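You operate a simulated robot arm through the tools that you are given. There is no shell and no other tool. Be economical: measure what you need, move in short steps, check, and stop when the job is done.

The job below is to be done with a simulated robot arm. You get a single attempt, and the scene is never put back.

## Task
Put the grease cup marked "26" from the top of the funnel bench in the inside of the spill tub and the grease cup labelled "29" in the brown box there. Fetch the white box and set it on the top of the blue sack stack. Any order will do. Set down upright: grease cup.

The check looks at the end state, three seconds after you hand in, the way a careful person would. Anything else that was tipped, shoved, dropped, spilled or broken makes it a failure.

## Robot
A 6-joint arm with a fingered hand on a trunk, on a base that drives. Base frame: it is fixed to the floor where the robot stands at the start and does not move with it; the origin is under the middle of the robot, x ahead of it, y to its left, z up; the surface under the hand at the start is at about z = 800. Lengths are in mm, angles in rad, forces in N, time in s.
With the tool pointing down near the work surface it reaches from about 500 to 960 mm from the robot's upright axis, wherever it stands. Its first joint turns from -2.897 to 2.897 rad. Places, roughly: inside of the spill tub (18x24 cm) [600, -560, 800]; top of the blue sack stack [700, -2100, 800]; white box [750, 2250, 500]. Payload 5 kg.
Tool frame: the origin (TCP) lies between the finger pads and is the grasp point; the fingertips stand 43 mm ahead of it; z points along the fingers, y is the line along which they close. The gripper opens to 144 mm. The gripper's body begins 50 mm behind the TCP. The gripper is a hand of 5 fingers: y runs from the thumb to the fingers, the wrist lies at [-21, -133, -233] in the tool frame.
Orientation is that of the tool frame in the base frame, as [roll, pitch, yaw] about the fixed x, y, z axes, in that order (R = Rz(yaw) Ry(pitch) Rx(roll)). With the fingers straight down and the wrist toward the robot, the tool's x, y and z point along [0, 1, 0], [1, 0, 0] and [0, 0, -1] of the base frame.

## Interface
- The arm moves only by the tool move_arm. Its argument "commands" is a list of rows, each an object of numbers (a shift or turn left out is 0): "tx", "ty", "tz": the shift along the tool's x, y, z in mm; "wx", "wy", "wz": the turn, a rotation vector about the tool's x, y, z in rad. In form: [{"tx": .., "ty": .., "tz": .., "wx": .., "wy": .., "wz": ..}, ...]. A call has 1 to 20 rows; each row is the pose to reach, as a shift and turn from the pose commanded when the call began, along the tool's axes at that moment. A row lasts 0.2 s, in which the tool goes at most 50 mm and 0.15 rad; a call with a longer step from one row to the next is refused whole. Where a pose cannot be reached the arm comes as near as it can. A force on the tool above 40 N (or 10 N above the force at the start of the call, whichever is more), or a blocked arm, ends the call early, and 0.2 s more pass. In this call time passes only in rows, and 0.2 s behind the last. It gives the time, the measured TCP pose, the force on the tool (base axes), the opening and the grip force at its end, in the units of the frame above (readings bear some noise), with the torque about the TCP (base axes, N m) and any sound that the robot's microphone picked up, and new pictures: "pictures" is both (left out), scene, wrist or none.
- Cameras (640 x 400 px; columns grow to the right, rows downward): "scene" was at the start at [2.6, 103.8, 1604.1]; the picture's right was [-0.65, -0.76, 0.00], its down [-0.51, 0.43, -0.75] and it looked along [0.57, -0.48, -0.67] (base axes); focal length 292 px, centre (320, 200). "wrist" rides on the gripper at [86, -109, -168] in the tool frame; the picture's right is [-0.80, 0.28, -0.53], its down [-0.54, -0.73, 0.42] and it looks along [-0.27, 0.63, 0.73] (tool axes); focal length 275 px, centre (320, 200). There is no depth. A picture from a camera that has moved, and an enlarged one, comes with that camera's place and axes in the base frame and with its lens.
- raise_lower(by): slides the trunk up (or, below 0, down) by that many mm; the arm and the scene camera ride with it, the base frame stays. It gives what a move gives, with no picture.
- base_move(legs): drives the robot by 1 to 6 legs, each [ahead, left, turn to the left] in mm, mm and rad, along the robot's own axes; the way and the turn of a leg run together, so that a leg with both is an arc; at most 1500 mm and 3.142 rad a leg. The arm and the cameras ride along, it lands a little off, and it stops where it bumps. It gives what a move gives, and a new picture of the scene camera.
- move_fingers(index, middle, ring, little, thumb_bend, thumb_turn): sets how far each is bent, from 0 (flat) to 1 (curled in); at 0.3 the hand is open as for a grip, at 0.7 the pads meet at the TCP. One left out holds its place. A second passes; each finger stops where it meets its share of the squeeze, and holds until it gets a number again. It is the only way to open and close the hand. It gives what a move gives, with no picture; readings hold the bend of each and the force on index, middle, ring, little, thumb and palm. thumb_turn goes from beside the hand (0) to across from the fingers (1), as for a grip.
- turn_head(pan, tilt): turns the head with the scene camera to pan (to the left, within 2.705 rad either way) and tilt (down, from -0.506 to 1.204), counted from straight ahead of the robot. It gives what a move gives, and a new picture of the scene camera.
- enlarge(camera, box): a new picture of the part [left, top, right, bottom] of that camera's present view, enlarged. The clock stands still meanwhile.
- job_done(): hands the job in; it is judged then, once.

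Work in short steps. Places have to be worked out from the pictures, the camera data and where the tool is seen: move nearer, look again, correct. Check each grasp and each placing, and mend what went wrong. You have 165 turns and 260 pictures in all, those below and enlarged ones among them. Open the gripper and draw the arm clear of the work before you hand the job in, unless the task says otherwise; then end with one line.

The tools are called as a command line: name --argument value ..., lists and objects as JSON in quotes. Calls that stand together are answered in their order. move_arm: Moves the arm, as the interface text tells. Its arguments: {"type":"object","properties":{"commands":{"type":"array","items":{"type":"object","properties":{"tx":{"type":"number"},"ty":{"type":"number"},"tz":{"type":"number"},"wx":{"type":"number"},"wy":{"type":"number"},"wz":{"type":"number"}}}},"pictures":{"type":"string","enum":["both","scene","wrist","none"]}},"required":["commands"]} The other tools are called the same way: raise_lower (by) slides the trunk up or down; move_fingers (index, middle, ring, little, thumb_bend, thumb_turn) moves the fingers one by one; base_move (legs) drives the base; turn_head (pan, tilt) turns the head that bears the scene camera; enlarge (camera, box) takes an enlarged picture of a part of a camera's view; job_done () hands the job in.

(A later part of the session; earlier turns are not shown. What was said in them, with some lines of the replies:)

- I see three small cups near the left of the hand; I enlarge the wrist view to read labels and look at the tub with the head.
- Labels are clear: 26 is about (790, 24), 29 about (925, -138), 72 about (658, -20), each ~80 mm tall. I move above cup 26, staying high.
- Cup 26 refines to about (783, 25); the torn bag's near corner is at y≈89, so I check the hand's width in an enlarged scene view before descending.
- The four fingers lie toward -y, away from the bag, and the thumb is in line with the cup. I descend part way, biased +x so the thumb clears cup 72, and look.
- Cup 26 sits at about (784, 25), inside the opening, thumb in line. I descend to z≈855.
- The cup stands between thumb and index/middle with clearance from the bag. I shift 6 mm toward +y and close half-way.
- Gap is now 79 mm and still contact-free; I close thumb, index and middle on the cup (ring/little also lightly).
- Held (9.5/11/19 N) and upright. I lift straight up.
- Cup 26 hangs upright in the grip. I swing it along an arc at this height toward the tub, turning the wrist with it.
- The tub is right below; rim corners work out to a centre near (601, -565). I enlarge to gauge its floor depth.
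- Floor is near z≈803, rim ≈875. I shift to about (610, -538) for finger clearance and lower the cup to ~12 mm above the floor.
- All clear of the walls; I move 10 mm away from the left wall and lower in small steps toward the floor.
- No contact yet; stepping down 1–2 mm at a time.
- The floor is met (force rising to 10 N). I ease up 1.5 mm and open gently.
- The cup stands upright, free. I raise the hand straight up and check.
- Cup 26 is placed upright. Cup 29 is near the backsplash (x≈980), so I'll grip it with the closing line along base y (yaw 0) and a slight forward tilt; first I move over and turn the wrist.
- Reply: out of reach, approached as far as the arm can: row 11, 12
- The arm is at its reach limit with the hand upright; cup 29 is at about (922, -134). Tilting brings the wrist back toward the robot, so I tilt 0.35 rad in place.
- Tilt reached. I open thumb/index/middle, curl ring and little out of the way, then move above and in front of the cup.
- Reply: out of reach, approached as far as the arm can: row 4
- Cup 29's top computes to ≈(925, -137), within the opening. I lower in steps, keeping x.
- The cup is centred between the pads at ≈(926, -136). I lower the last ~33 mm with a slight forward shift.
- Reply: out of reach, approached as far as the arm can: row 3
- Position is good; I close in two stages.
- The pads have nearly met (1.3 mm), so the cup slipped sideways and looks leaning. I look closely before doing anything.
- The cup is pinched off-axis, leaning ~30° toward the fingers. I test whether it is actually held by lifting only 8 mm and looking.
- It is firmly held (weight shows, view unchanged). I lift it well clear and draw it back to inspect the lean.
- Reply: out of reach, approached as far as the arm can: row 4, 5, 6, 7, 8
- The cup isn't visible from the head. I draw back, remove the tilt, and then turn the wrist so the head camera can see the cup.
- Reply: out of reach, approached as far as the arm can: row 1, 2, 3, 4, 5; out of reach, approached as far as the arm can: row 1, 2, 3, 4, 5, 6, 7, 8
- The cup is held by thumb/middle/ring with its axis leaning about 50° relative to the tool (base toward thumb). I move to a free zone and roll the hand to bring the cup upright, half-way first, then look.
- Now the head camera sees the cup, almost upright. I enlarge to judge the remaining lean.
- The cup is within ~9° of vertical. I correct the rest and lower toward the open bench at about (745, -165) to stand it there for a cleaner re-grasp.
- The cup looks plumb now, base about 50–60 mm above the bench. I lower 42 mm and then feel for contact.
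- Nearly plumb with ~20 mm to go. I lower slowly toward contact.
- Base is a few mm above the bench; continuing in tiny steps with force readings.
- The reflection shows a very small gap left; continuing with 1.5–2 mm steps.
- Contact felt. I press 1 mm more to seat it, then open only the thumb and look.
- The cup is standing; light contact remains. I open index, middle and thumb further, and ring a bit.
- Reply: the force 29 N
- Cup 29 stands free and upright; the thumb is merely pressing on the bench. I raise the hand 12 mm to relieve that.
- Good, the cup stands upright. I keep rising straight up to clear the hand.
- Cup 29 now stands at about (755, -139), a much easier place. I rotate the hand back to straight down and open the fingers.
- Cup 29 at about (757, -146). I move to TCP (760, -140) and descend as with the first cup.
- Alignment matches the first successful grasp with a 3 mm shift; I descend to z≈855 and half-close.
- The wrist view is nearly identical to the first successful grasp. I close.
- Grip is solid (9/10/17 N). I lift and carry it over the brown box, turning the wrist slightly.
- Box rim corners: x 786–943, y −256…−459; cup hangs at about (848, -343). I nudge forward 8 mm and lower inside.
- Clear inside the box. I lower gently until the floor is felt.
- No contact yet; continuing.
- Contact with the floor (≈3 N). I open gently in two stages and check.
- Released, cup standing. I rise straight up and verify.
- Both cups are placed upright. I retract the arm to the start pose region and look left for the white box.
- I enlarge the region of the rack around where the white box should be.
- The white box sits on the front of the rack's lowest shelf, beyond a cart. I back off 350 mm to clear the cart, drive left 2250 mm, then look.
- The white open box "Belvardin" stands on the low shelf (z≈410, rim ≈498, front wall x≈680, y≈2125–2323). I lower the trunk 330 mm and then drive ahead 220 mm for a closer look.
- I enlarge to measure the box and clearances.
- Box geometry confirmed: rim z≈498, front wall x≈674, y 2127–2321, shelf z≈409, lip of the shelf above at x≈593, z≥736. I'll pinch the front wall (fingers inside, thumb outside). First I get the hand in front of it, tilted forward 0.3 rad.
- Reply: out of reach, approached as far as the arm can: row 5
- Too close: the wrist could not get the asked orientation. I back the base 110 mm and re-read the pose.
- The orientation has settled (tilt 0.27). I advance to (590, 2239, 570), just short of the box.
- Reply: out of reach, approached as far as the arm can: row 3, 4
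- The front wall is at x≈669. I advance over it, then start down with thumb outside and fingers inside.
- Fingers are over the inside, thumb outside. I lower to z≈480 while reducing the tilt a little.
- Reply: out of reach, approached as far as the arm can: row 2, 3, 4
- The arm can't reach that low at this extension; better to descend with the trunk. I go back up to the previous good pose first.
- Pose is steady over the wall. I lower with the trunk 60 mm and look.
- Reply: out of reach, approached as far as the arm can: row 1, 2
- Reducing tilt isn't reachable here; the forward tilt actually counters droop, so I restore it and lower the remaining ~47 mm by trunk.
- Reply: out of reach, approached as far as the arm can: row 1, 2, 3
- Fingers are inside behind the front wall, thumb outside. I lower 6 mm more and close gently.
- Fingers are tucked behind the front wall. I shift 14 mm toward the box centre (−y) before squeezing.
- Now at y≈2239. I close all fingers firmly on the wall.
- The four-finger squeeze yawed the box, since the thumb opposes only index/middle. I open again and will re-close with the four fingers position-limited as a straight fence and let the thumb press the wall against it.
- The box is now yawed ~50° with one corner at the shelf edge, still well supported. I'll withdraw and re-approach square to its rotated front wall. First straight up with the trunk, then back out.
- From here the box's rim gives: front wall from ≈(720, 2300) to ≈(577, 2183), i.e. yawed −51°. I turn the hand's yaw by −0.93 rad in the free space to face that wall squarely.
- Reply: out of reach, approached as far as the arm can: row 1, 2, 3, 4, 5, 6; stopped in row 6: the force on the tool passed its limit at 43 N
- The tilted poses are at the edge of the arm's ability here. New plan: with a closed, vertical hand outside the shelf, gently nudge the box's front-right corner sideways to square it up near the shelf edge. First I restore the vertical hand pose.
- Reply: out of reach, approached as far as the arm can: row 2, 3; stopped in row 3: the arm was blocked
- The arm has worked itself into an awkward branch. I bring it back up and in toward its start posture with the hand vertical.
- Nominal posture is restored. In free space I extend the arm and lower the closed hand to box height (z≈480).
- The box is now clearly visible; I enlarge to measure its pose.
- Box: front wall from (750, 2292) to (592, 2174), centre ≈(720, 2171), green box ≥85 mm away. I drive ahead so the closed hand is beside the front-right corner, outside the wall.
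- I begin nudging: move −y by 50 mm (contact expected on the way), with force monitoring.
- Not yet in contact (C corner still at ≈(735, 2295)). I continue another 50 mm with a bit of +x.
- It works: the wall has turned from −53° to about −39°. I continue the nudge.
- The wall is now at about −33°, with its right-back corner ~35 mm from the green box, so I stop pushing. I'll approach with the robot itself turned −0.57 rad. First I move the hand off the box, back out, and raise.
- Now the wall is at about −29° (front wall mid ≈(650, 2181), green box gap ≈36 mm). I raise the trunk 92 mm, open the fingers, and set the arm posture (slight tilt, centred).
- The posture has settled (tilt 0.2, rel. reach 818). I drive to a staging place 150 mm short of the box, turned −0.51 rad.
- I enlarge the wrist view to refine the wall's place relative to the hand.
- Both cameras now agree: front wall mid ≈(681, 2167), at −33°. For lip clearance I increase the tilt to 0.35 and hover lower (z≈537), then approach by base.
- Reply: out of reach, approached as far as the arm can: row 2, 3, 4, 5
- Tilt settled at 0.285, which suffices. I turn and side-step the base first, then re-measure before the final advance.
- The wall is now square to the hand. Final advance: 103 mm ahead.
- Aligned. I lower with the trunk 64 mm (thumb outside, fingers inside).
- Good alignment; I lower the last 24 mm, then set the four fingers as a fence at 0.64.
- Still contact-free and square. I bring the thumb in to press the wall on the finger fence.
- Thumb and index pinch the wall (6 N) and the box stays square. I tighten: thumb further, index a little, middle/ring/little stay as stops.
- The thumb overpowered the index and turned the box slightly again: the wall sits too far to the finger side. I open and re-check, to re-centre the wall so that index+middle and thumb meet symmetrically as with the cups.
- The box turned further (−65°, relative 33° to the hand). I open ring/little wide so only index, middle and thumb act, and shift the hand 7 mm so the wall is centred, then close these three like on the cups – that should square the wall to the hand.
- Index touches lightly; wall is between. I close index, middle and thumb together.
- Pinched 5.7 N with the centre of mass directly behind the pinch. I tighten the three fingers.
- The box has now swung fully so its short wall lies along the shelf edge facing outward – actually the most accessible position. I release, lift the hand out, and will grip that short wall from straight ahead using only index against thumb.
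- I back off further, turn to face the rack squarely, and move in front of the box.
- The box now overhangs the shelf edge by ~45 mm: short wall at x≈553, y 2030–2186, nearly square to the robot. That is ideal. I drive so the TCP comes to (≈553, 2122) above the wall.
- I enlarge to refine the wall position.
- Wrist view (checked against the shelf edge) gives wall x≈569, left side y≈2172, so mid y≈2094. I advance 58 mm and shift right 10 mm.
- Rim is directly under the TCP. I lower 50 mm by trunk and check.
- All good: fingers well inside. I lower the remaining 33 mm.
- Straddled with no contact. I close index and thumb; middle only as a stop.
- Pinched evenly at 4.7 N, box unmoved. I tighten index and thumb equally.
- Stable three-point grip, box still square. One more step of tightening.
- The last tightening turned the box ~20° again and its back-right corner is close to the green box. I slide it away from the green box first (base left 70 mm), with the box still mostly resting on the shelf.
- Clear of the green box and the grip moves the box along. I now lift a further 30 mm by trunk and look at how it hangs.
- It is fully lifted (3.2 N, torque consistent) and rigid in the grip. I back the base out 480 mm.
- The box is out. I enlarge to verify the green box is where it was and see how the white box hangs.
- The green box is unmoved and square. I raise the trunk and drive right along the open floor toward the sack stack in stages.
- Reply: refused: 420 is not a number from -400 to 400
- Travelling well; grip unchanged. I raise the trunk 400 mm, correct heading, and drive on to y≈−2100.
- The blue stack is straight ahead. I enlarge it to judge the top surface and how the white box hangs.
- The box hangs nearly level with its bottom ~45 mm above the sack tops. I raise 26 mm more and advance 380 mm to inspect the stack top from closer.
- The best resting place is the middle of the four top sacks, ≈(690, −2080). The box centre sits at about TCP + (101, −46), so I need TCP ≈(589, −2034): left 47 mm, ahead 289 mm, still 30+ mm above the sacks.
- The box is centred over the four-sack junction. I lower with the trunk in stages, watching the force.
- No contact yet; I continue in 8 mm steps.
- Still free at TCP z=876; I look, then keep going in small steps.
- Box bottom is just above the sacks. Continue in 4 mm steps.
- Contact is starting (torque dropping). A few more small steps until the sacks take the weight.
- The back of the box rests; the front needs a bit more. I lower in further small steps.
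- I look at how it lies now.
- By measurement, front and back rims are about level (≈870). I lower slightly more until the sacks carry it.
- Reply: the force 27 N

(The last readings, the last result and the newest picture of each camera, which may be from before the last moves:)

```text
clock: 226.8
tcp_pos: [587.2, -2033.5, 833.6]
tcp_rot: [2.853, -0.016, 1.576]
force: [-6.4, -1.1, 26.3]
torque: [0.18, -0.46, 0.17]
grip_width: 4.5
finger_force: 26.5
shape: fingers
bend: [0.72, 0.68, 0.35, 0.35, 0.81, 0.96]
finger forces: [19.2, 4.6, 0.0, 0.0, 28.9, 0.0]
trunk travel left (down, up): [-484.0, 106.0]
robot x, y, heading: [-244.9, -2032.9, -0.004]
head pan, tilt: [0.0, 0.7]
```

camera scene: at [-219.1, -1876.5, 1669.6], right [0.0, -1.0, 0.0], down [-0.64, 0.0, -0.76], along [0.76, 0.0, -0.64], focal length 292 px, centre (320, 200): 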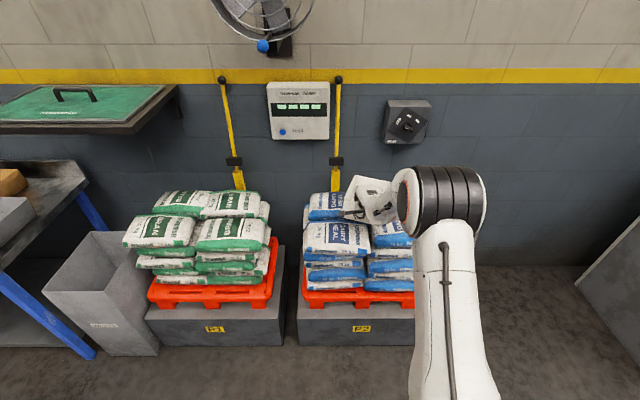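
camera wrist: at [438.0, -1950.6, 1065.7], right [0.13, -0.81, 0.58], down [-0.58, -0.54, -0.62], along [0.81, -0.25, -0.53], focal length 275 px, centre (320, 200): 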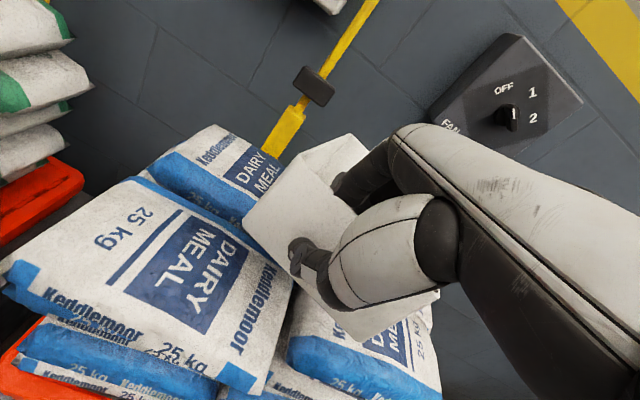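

Fully seated (26 N down). I ease back up 9 mm, then open the hand.

raise_lower --by 9

move_fingers --index 0.62 --middle 0.6 --thumb_bend 0.64

enlarge --camera "wrist" --box '[180, 100, 460, 380]'

```text
clock: 227.3
tcp_pos: [587.2, -2032.5, 834.8]
tcp_rot: [2.866, -0.017, 1.576]
force: [0.0, -0.5, -0.1]
torque: [-0.03, -0.09, 0.06]
grip_width: 4.8
finger_force: 21.2
shape: fingers
bend: [0.72, 0.68, 0.35, 0.35, 0.81, 0.96]
finger forces: [17.2, 3.4, 0.1, 0.0, 21.2, 0.0]
trunk travel left (down, up): [-493.0, 97.0]
robot x, y, heading: [-247.2, -2035.2, -0.005]
head pan, tilt: [0.0, 0.7]
```

```text
clock: 228.3
tcp_pos: [590.2, -2033.8, 838.2]
tcp_rot: [2.859, -0.017, 1.575]
force: [0.5, 0.1, 0.2]
torque: [-0.03, 0.01, -0.02]
grip_width: 31.6
finger_force: 0.0
shape: fingers
bend: [0.62, 0.6, 0.35, 0.35, 0.64, 0.97]
finger forces: [0.0, 0.0, 0.2, 0.1, 0.0, 0.0]
trunk travel left (down, up): [-493.0, 97.0]
robot x, y, heading: [-241.5, -2033.1, -0.001]
head pan, tilt: [0.0, 0.7]
```

```text
1.43 times, centred on (320, 240) of wrist
camera zoom: at [438.0, -1950.6, 971.2], right [0.13, -0.81, 0.58], down [-0.58, -0.54, -0.62], along [0.81, -0.25, -0.53], focal length 393 px, centre (320, 143)
```

zoom: 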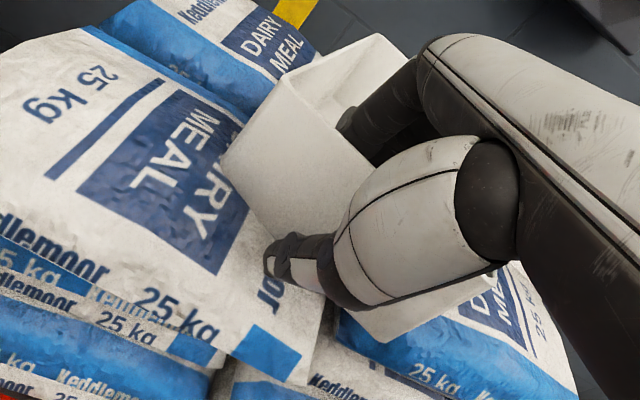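

Released and the box stays put. I open a bit more and raise straight up with the trunk.

move_fingers --index 0.58 --middle 0.57 --thumb_bend 0.58

raise_lower --by 25

raise_lower --by 70

move_arm --commands '[{"tz": -20}, {"tz": -40}]'

```text
clock: 229.3
tcp_pos: [589.1, -2033.9, 839.1]
tcp_rot: [2.858, -0.017, 1.577]
force: [0.4, 0.9, 0.3]
torque: [0.01, 0.03, 0.0]
grip_width: 53.0
finger_force: 0.1
shape: fingers
bend: [0.57, 0.56, 0.35, 0.35, 0.57, 0.97]
finger forces: [0.1, 0.0, 0.0, 0.0, 0.0, 0.0]
trunk travel left (down, up): [-493.0, 97.0]
robot x, y, heading: [-244.0, -2035.6, -0.002]
head pan, tilt: [0.0, 0.7]
```

```text
clock: 230.0
tcp_pos: [588.2, -2033.9, 864.4]
tcp_rot: [2.859, -0.017, 1.575]
force: [0.4, 0.7, 0.1]
torque: [0.04, 0.0, -0.02]
grip_width: 52.9
finger_force: 0.0
shape: fingers
bend: [0.57, 0.56, 0.35, 0.35, 0.57, 0.97]
finger forces: [0.0, 0.0, 0.0, 0.0, 0.0, 0.0]
trunk travel left (down, up): [-518.0, 72.0]
robot x, y, heading: [-245.2, -2038.2, -0.004]
head pan, tilt: [0.0, 0.7]
```

```text
clock: 231.1
tcp_pos: [588.6, -2033.7, 933.7]
tcp_rot: [2.858, -0.015, 1.575]
force: [0.2, 0.2, -0.4]
torque: [0.01, 0.01, 0.03]
grip_width: 53.0
finger_force: 0.1
shape: fingers
bend: [0.57, 0.56, 0.35, 0.35, 0.57, 0.97]
finger forces: [0.0, 0.1, 0.0, 0.1, 0.0, 0.0]
trunk travel left (down, up): [-588.0, 2.0]
robot x, y, heading: [-242.7, -2035.6, -0.007]
head pan, tilt: [0.0, 0.7]
```

```text
clock: 231.7
tcp_pos: [575.8, -2033.4, 972.0]
tcp_rot: [2.859, -0.019, 1.579]
force: [-0.8, -0.8, 0.4]
torque: [0.0, -0.03, 0.0]
grip_width: 52.7
finger_force: 0.2
shape: fingers
bend: [0.57, 0.56, 0.35, 0.35, 0.57, 0.97]
finger forces: [0.0, 0.0, 0.1, 0.0, 0.1, 0.1]
trunk travel left (down, up): [-588.0, 2.0]
robot x, y, heading: [-245.0, -2034.5, -0.003]
head pan, tilt: [0.0, 0.7]
camera scene: at [-220.5, -1876.4, 1669.6], right [0.0, -1.0, 0.0], down [-0.64, 0.0, -0.77], along [0.77, 0.0, -0.64], focal length 292 px, centre (320, 200)
camera wrist: at [425.4, -1950.9, 1104.8], right [0.13, -0.81, 0.58], down [-0.58, -0.54, -0.62], along [0.81, -0.25, -0.53], focal length 275 px, centre (320, 200)
```

scene: 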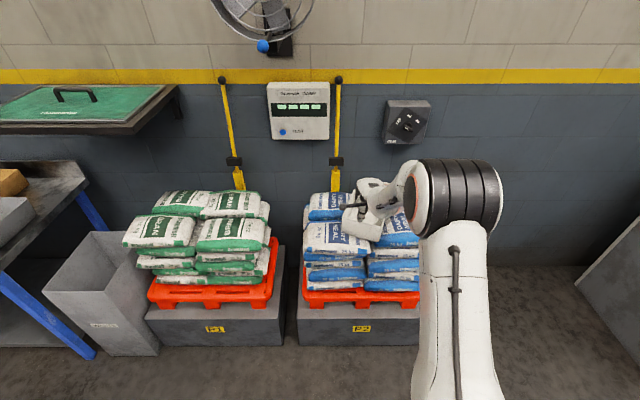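
wrist: 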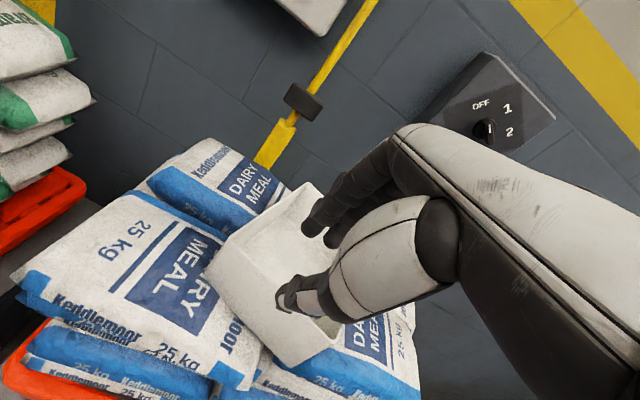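

The box rests on the stack. I back away and inspect the box, the bench, tub and brown box.

base_move --legs '[[-500, 0, 0]]'

enlarge --camera "scene" --box '[280, 120, 420, 250]'

turn_head --pan 0.8 --tilt 0.35

enlarge --camera "scene" --box '[240, 120, 440, 260]'

```text
clock: 234.7
tcp_pos: [74.5, -2034.2, 972.0]
tcp_rot: [2.858, -0.017, 1.572]
force: [-0.5, -0.5, -0.4]
torque: [0.04, -0.02, 0.01]
grip_width: 52.6
finger_force: 0.0
shape: fingers
bend: [0.57, 0.56, 0.35, 0.35, 0.57, 0.97]
finger forces: [0.1, 0.0, 0.0, 0.0, 0.1, 0.1]
trunk travel left (down, up): [-588.0, 2.0]
robot x, y, heading: [-746.2, -2035.6, -0.007]
head pan, tilt: [0.0, 0.7]
camera scene: at [-721.4, -1874.1, 1669.7], right [-0.01, -1.0, 0.0], down [-0.64, 0.0, -0.77], along [0.77, -0.01, -0.64], focal length 292 px, centre (320, 200)
```

scene: 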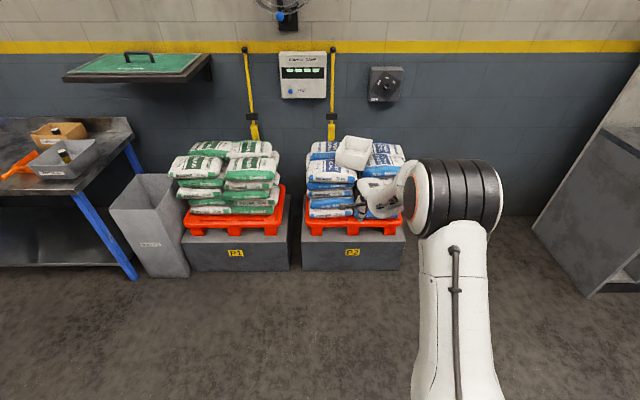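

```text
3.08 times, centred on (350, 185) of scene
camera zoom: at [-721.4, -1874.1, 1669.7], right [-0.01, -1.0, 0.0], down [-0.64, 0.0, -0.77], along [0.77, -0.01, -0.64], focal length 900 px, centre (228, 246)
```

zoom: 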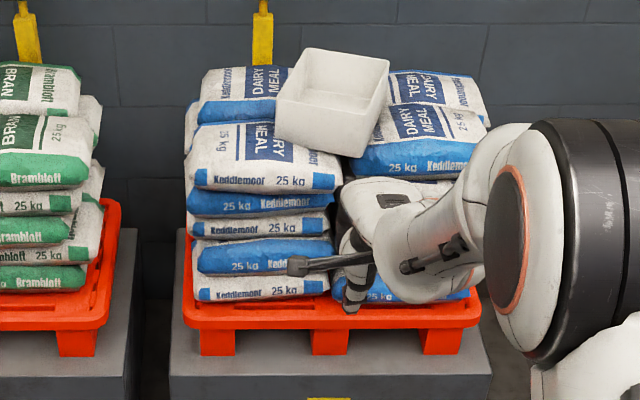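

```text
clock: 235.8
tcp_pos: [75.6, -2034.2, 972.1]
tcp_rot: [2.859, -0.018, 1.574]
force: [0.2, 0.2, 0.3]
torque: [-0.01, 0.01, 0.0]
grip_width: 53.2
finger_force: 0.0
shape: fingers
bend: [0.57, 0.56, 0.35, 0.35, 0.57, 0.97]
finger forces: [0.0, 0.1, 0.1, 0.0, 0.0, 0.0]
trunk travel left (down, up): [-588.0, 2.0]
robot x, y, heading: [-746.4, -2029.6, -0.005]
head pan, tilt: [0.799, 0.351]
camera scene: at [-740.6, -1807.2, 1701.0], right [0.71, -0.7, 0.0], down [-0.24, -0.24, -0.94], along [0.66, 0.67, -0.34], focal length 292 px, centre (320, 200)
```

scene: 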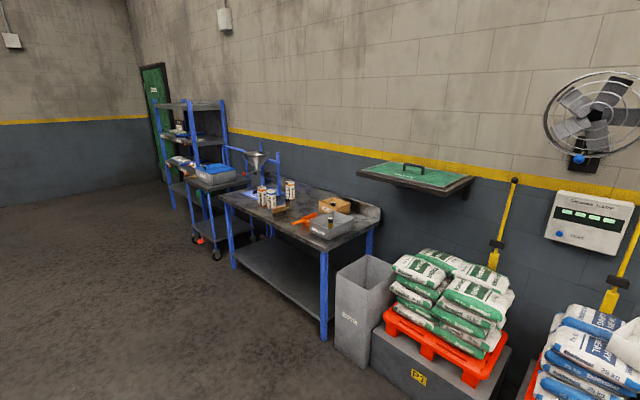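

```text
2.86 times, centred on (340, 190) of scene
camera zoom: at [-740.6, -1807.2, 1701.0], right [0.71, -0.7, 0.0], down [-0.24, -0.24, -0.94], along [0.66, 0.67, -0.34], focal length 835 px, centre (263, 229)
```

zoom: 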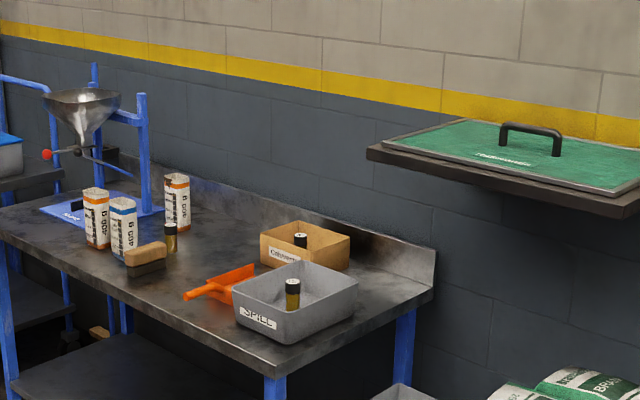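

Cups 26 and 29 stand upright in tub and brown box; nothing else is disturbed. One last look to check that the white box has not crept.

turn_head --pan 0.0 --tilt 0.7

enlarge --camera "scene" --box '[280, 120, 420, 250]'

move_fingers --index 0.3 --middle 0.3 --ring 0.3 --little 0.3 --thumb_bend 0.3

```text
clock: 236.9
tcp_pos: [75.0, -2033.9, 972.0]
tcp_rot: [2.86, -0.017, 1.571]
force: [-0.3, 0.2, -0.9]
torque: [0.02, 0.0, 0.0]
grip_width: 52.7
finger_force: 0.1
shape: fingers
bend: [0.57, 0.56, 0.35, 0.35, 0.57, 0.97]
finger forces: [0.1, 0.0, 0.0, 0.0, 0.1, 0.0]
trunk travel left (down, up): [-588.0, 2.0]
robot x, y, heading: [-745.7, -2031.4, -0.007]
head pan, tilt: [0.0, 0.7]
camera scene: at [-721.0, -1874.0, 1669.7], right [-0.01, -1.0, 0.0], down [-0.64, 0.0, -0.77], along [0.77, 0.0, -0.64], focal length 292 px, centre (320, 200)
```

scene: 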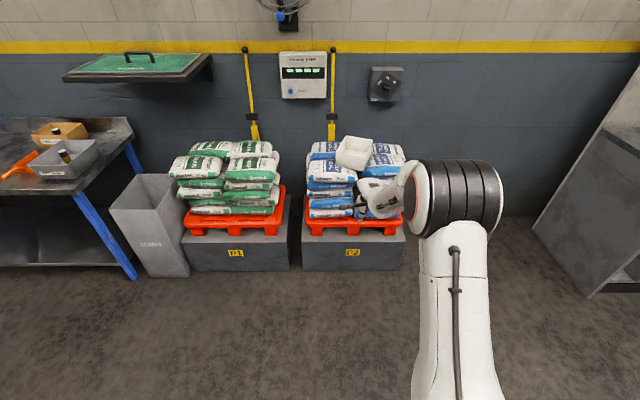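

```text
3.08 times, centred on (350, 185) of scene
camera zoom: at [-721.0, -1874.0, 1669.7], right [-0.01, -1.0, 0.0], down [-0.64, 0.0, -0.77], along [0.77, 0.0, -0.64], focal length 900 px, centre (228, 246)
```

zoom: 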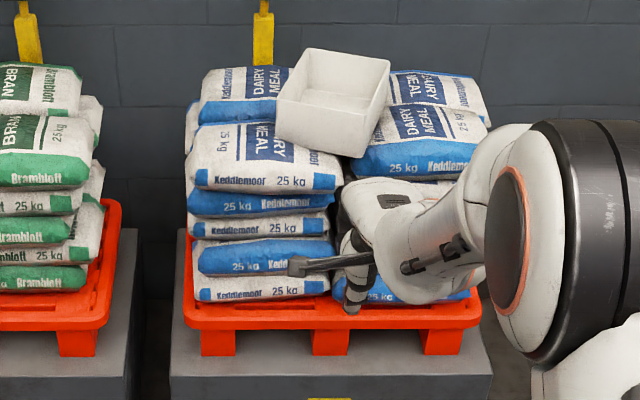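

```text
clock: 237.9
tcp_pos: [74.7, -2034.4, 973.2]
tcp_rot: [2.86, -0.018, 1.572]
force: [-0.1, -0.3, -0.7]
torque: [0.01, 0.0, 0.0]
grip_width: 149.5
finger_force: 0.0
shape: fingers
bend: [0.3, 0.3, 0.3, 0.3, 0.3, 0.97]
finger forces: [0.0, 0.0, 0.0, 0.1, 0.0, 0.1]
trunk travel left (down, up): [-588.0, 2.0]
robot x, y, heading: [-745.5, -2032.6, -0.009]
head pan, tilt: [0.0, 0.7]
```

The white box has not moved; the hand is open and clear. I hand in.

job_done

```text
The job is handed in.
```

Cup 26 stands upright in the spill tub, cup 29 stands upright in the brown box, and the white box rests, slightly tilted, on the top of the blue sack stack.
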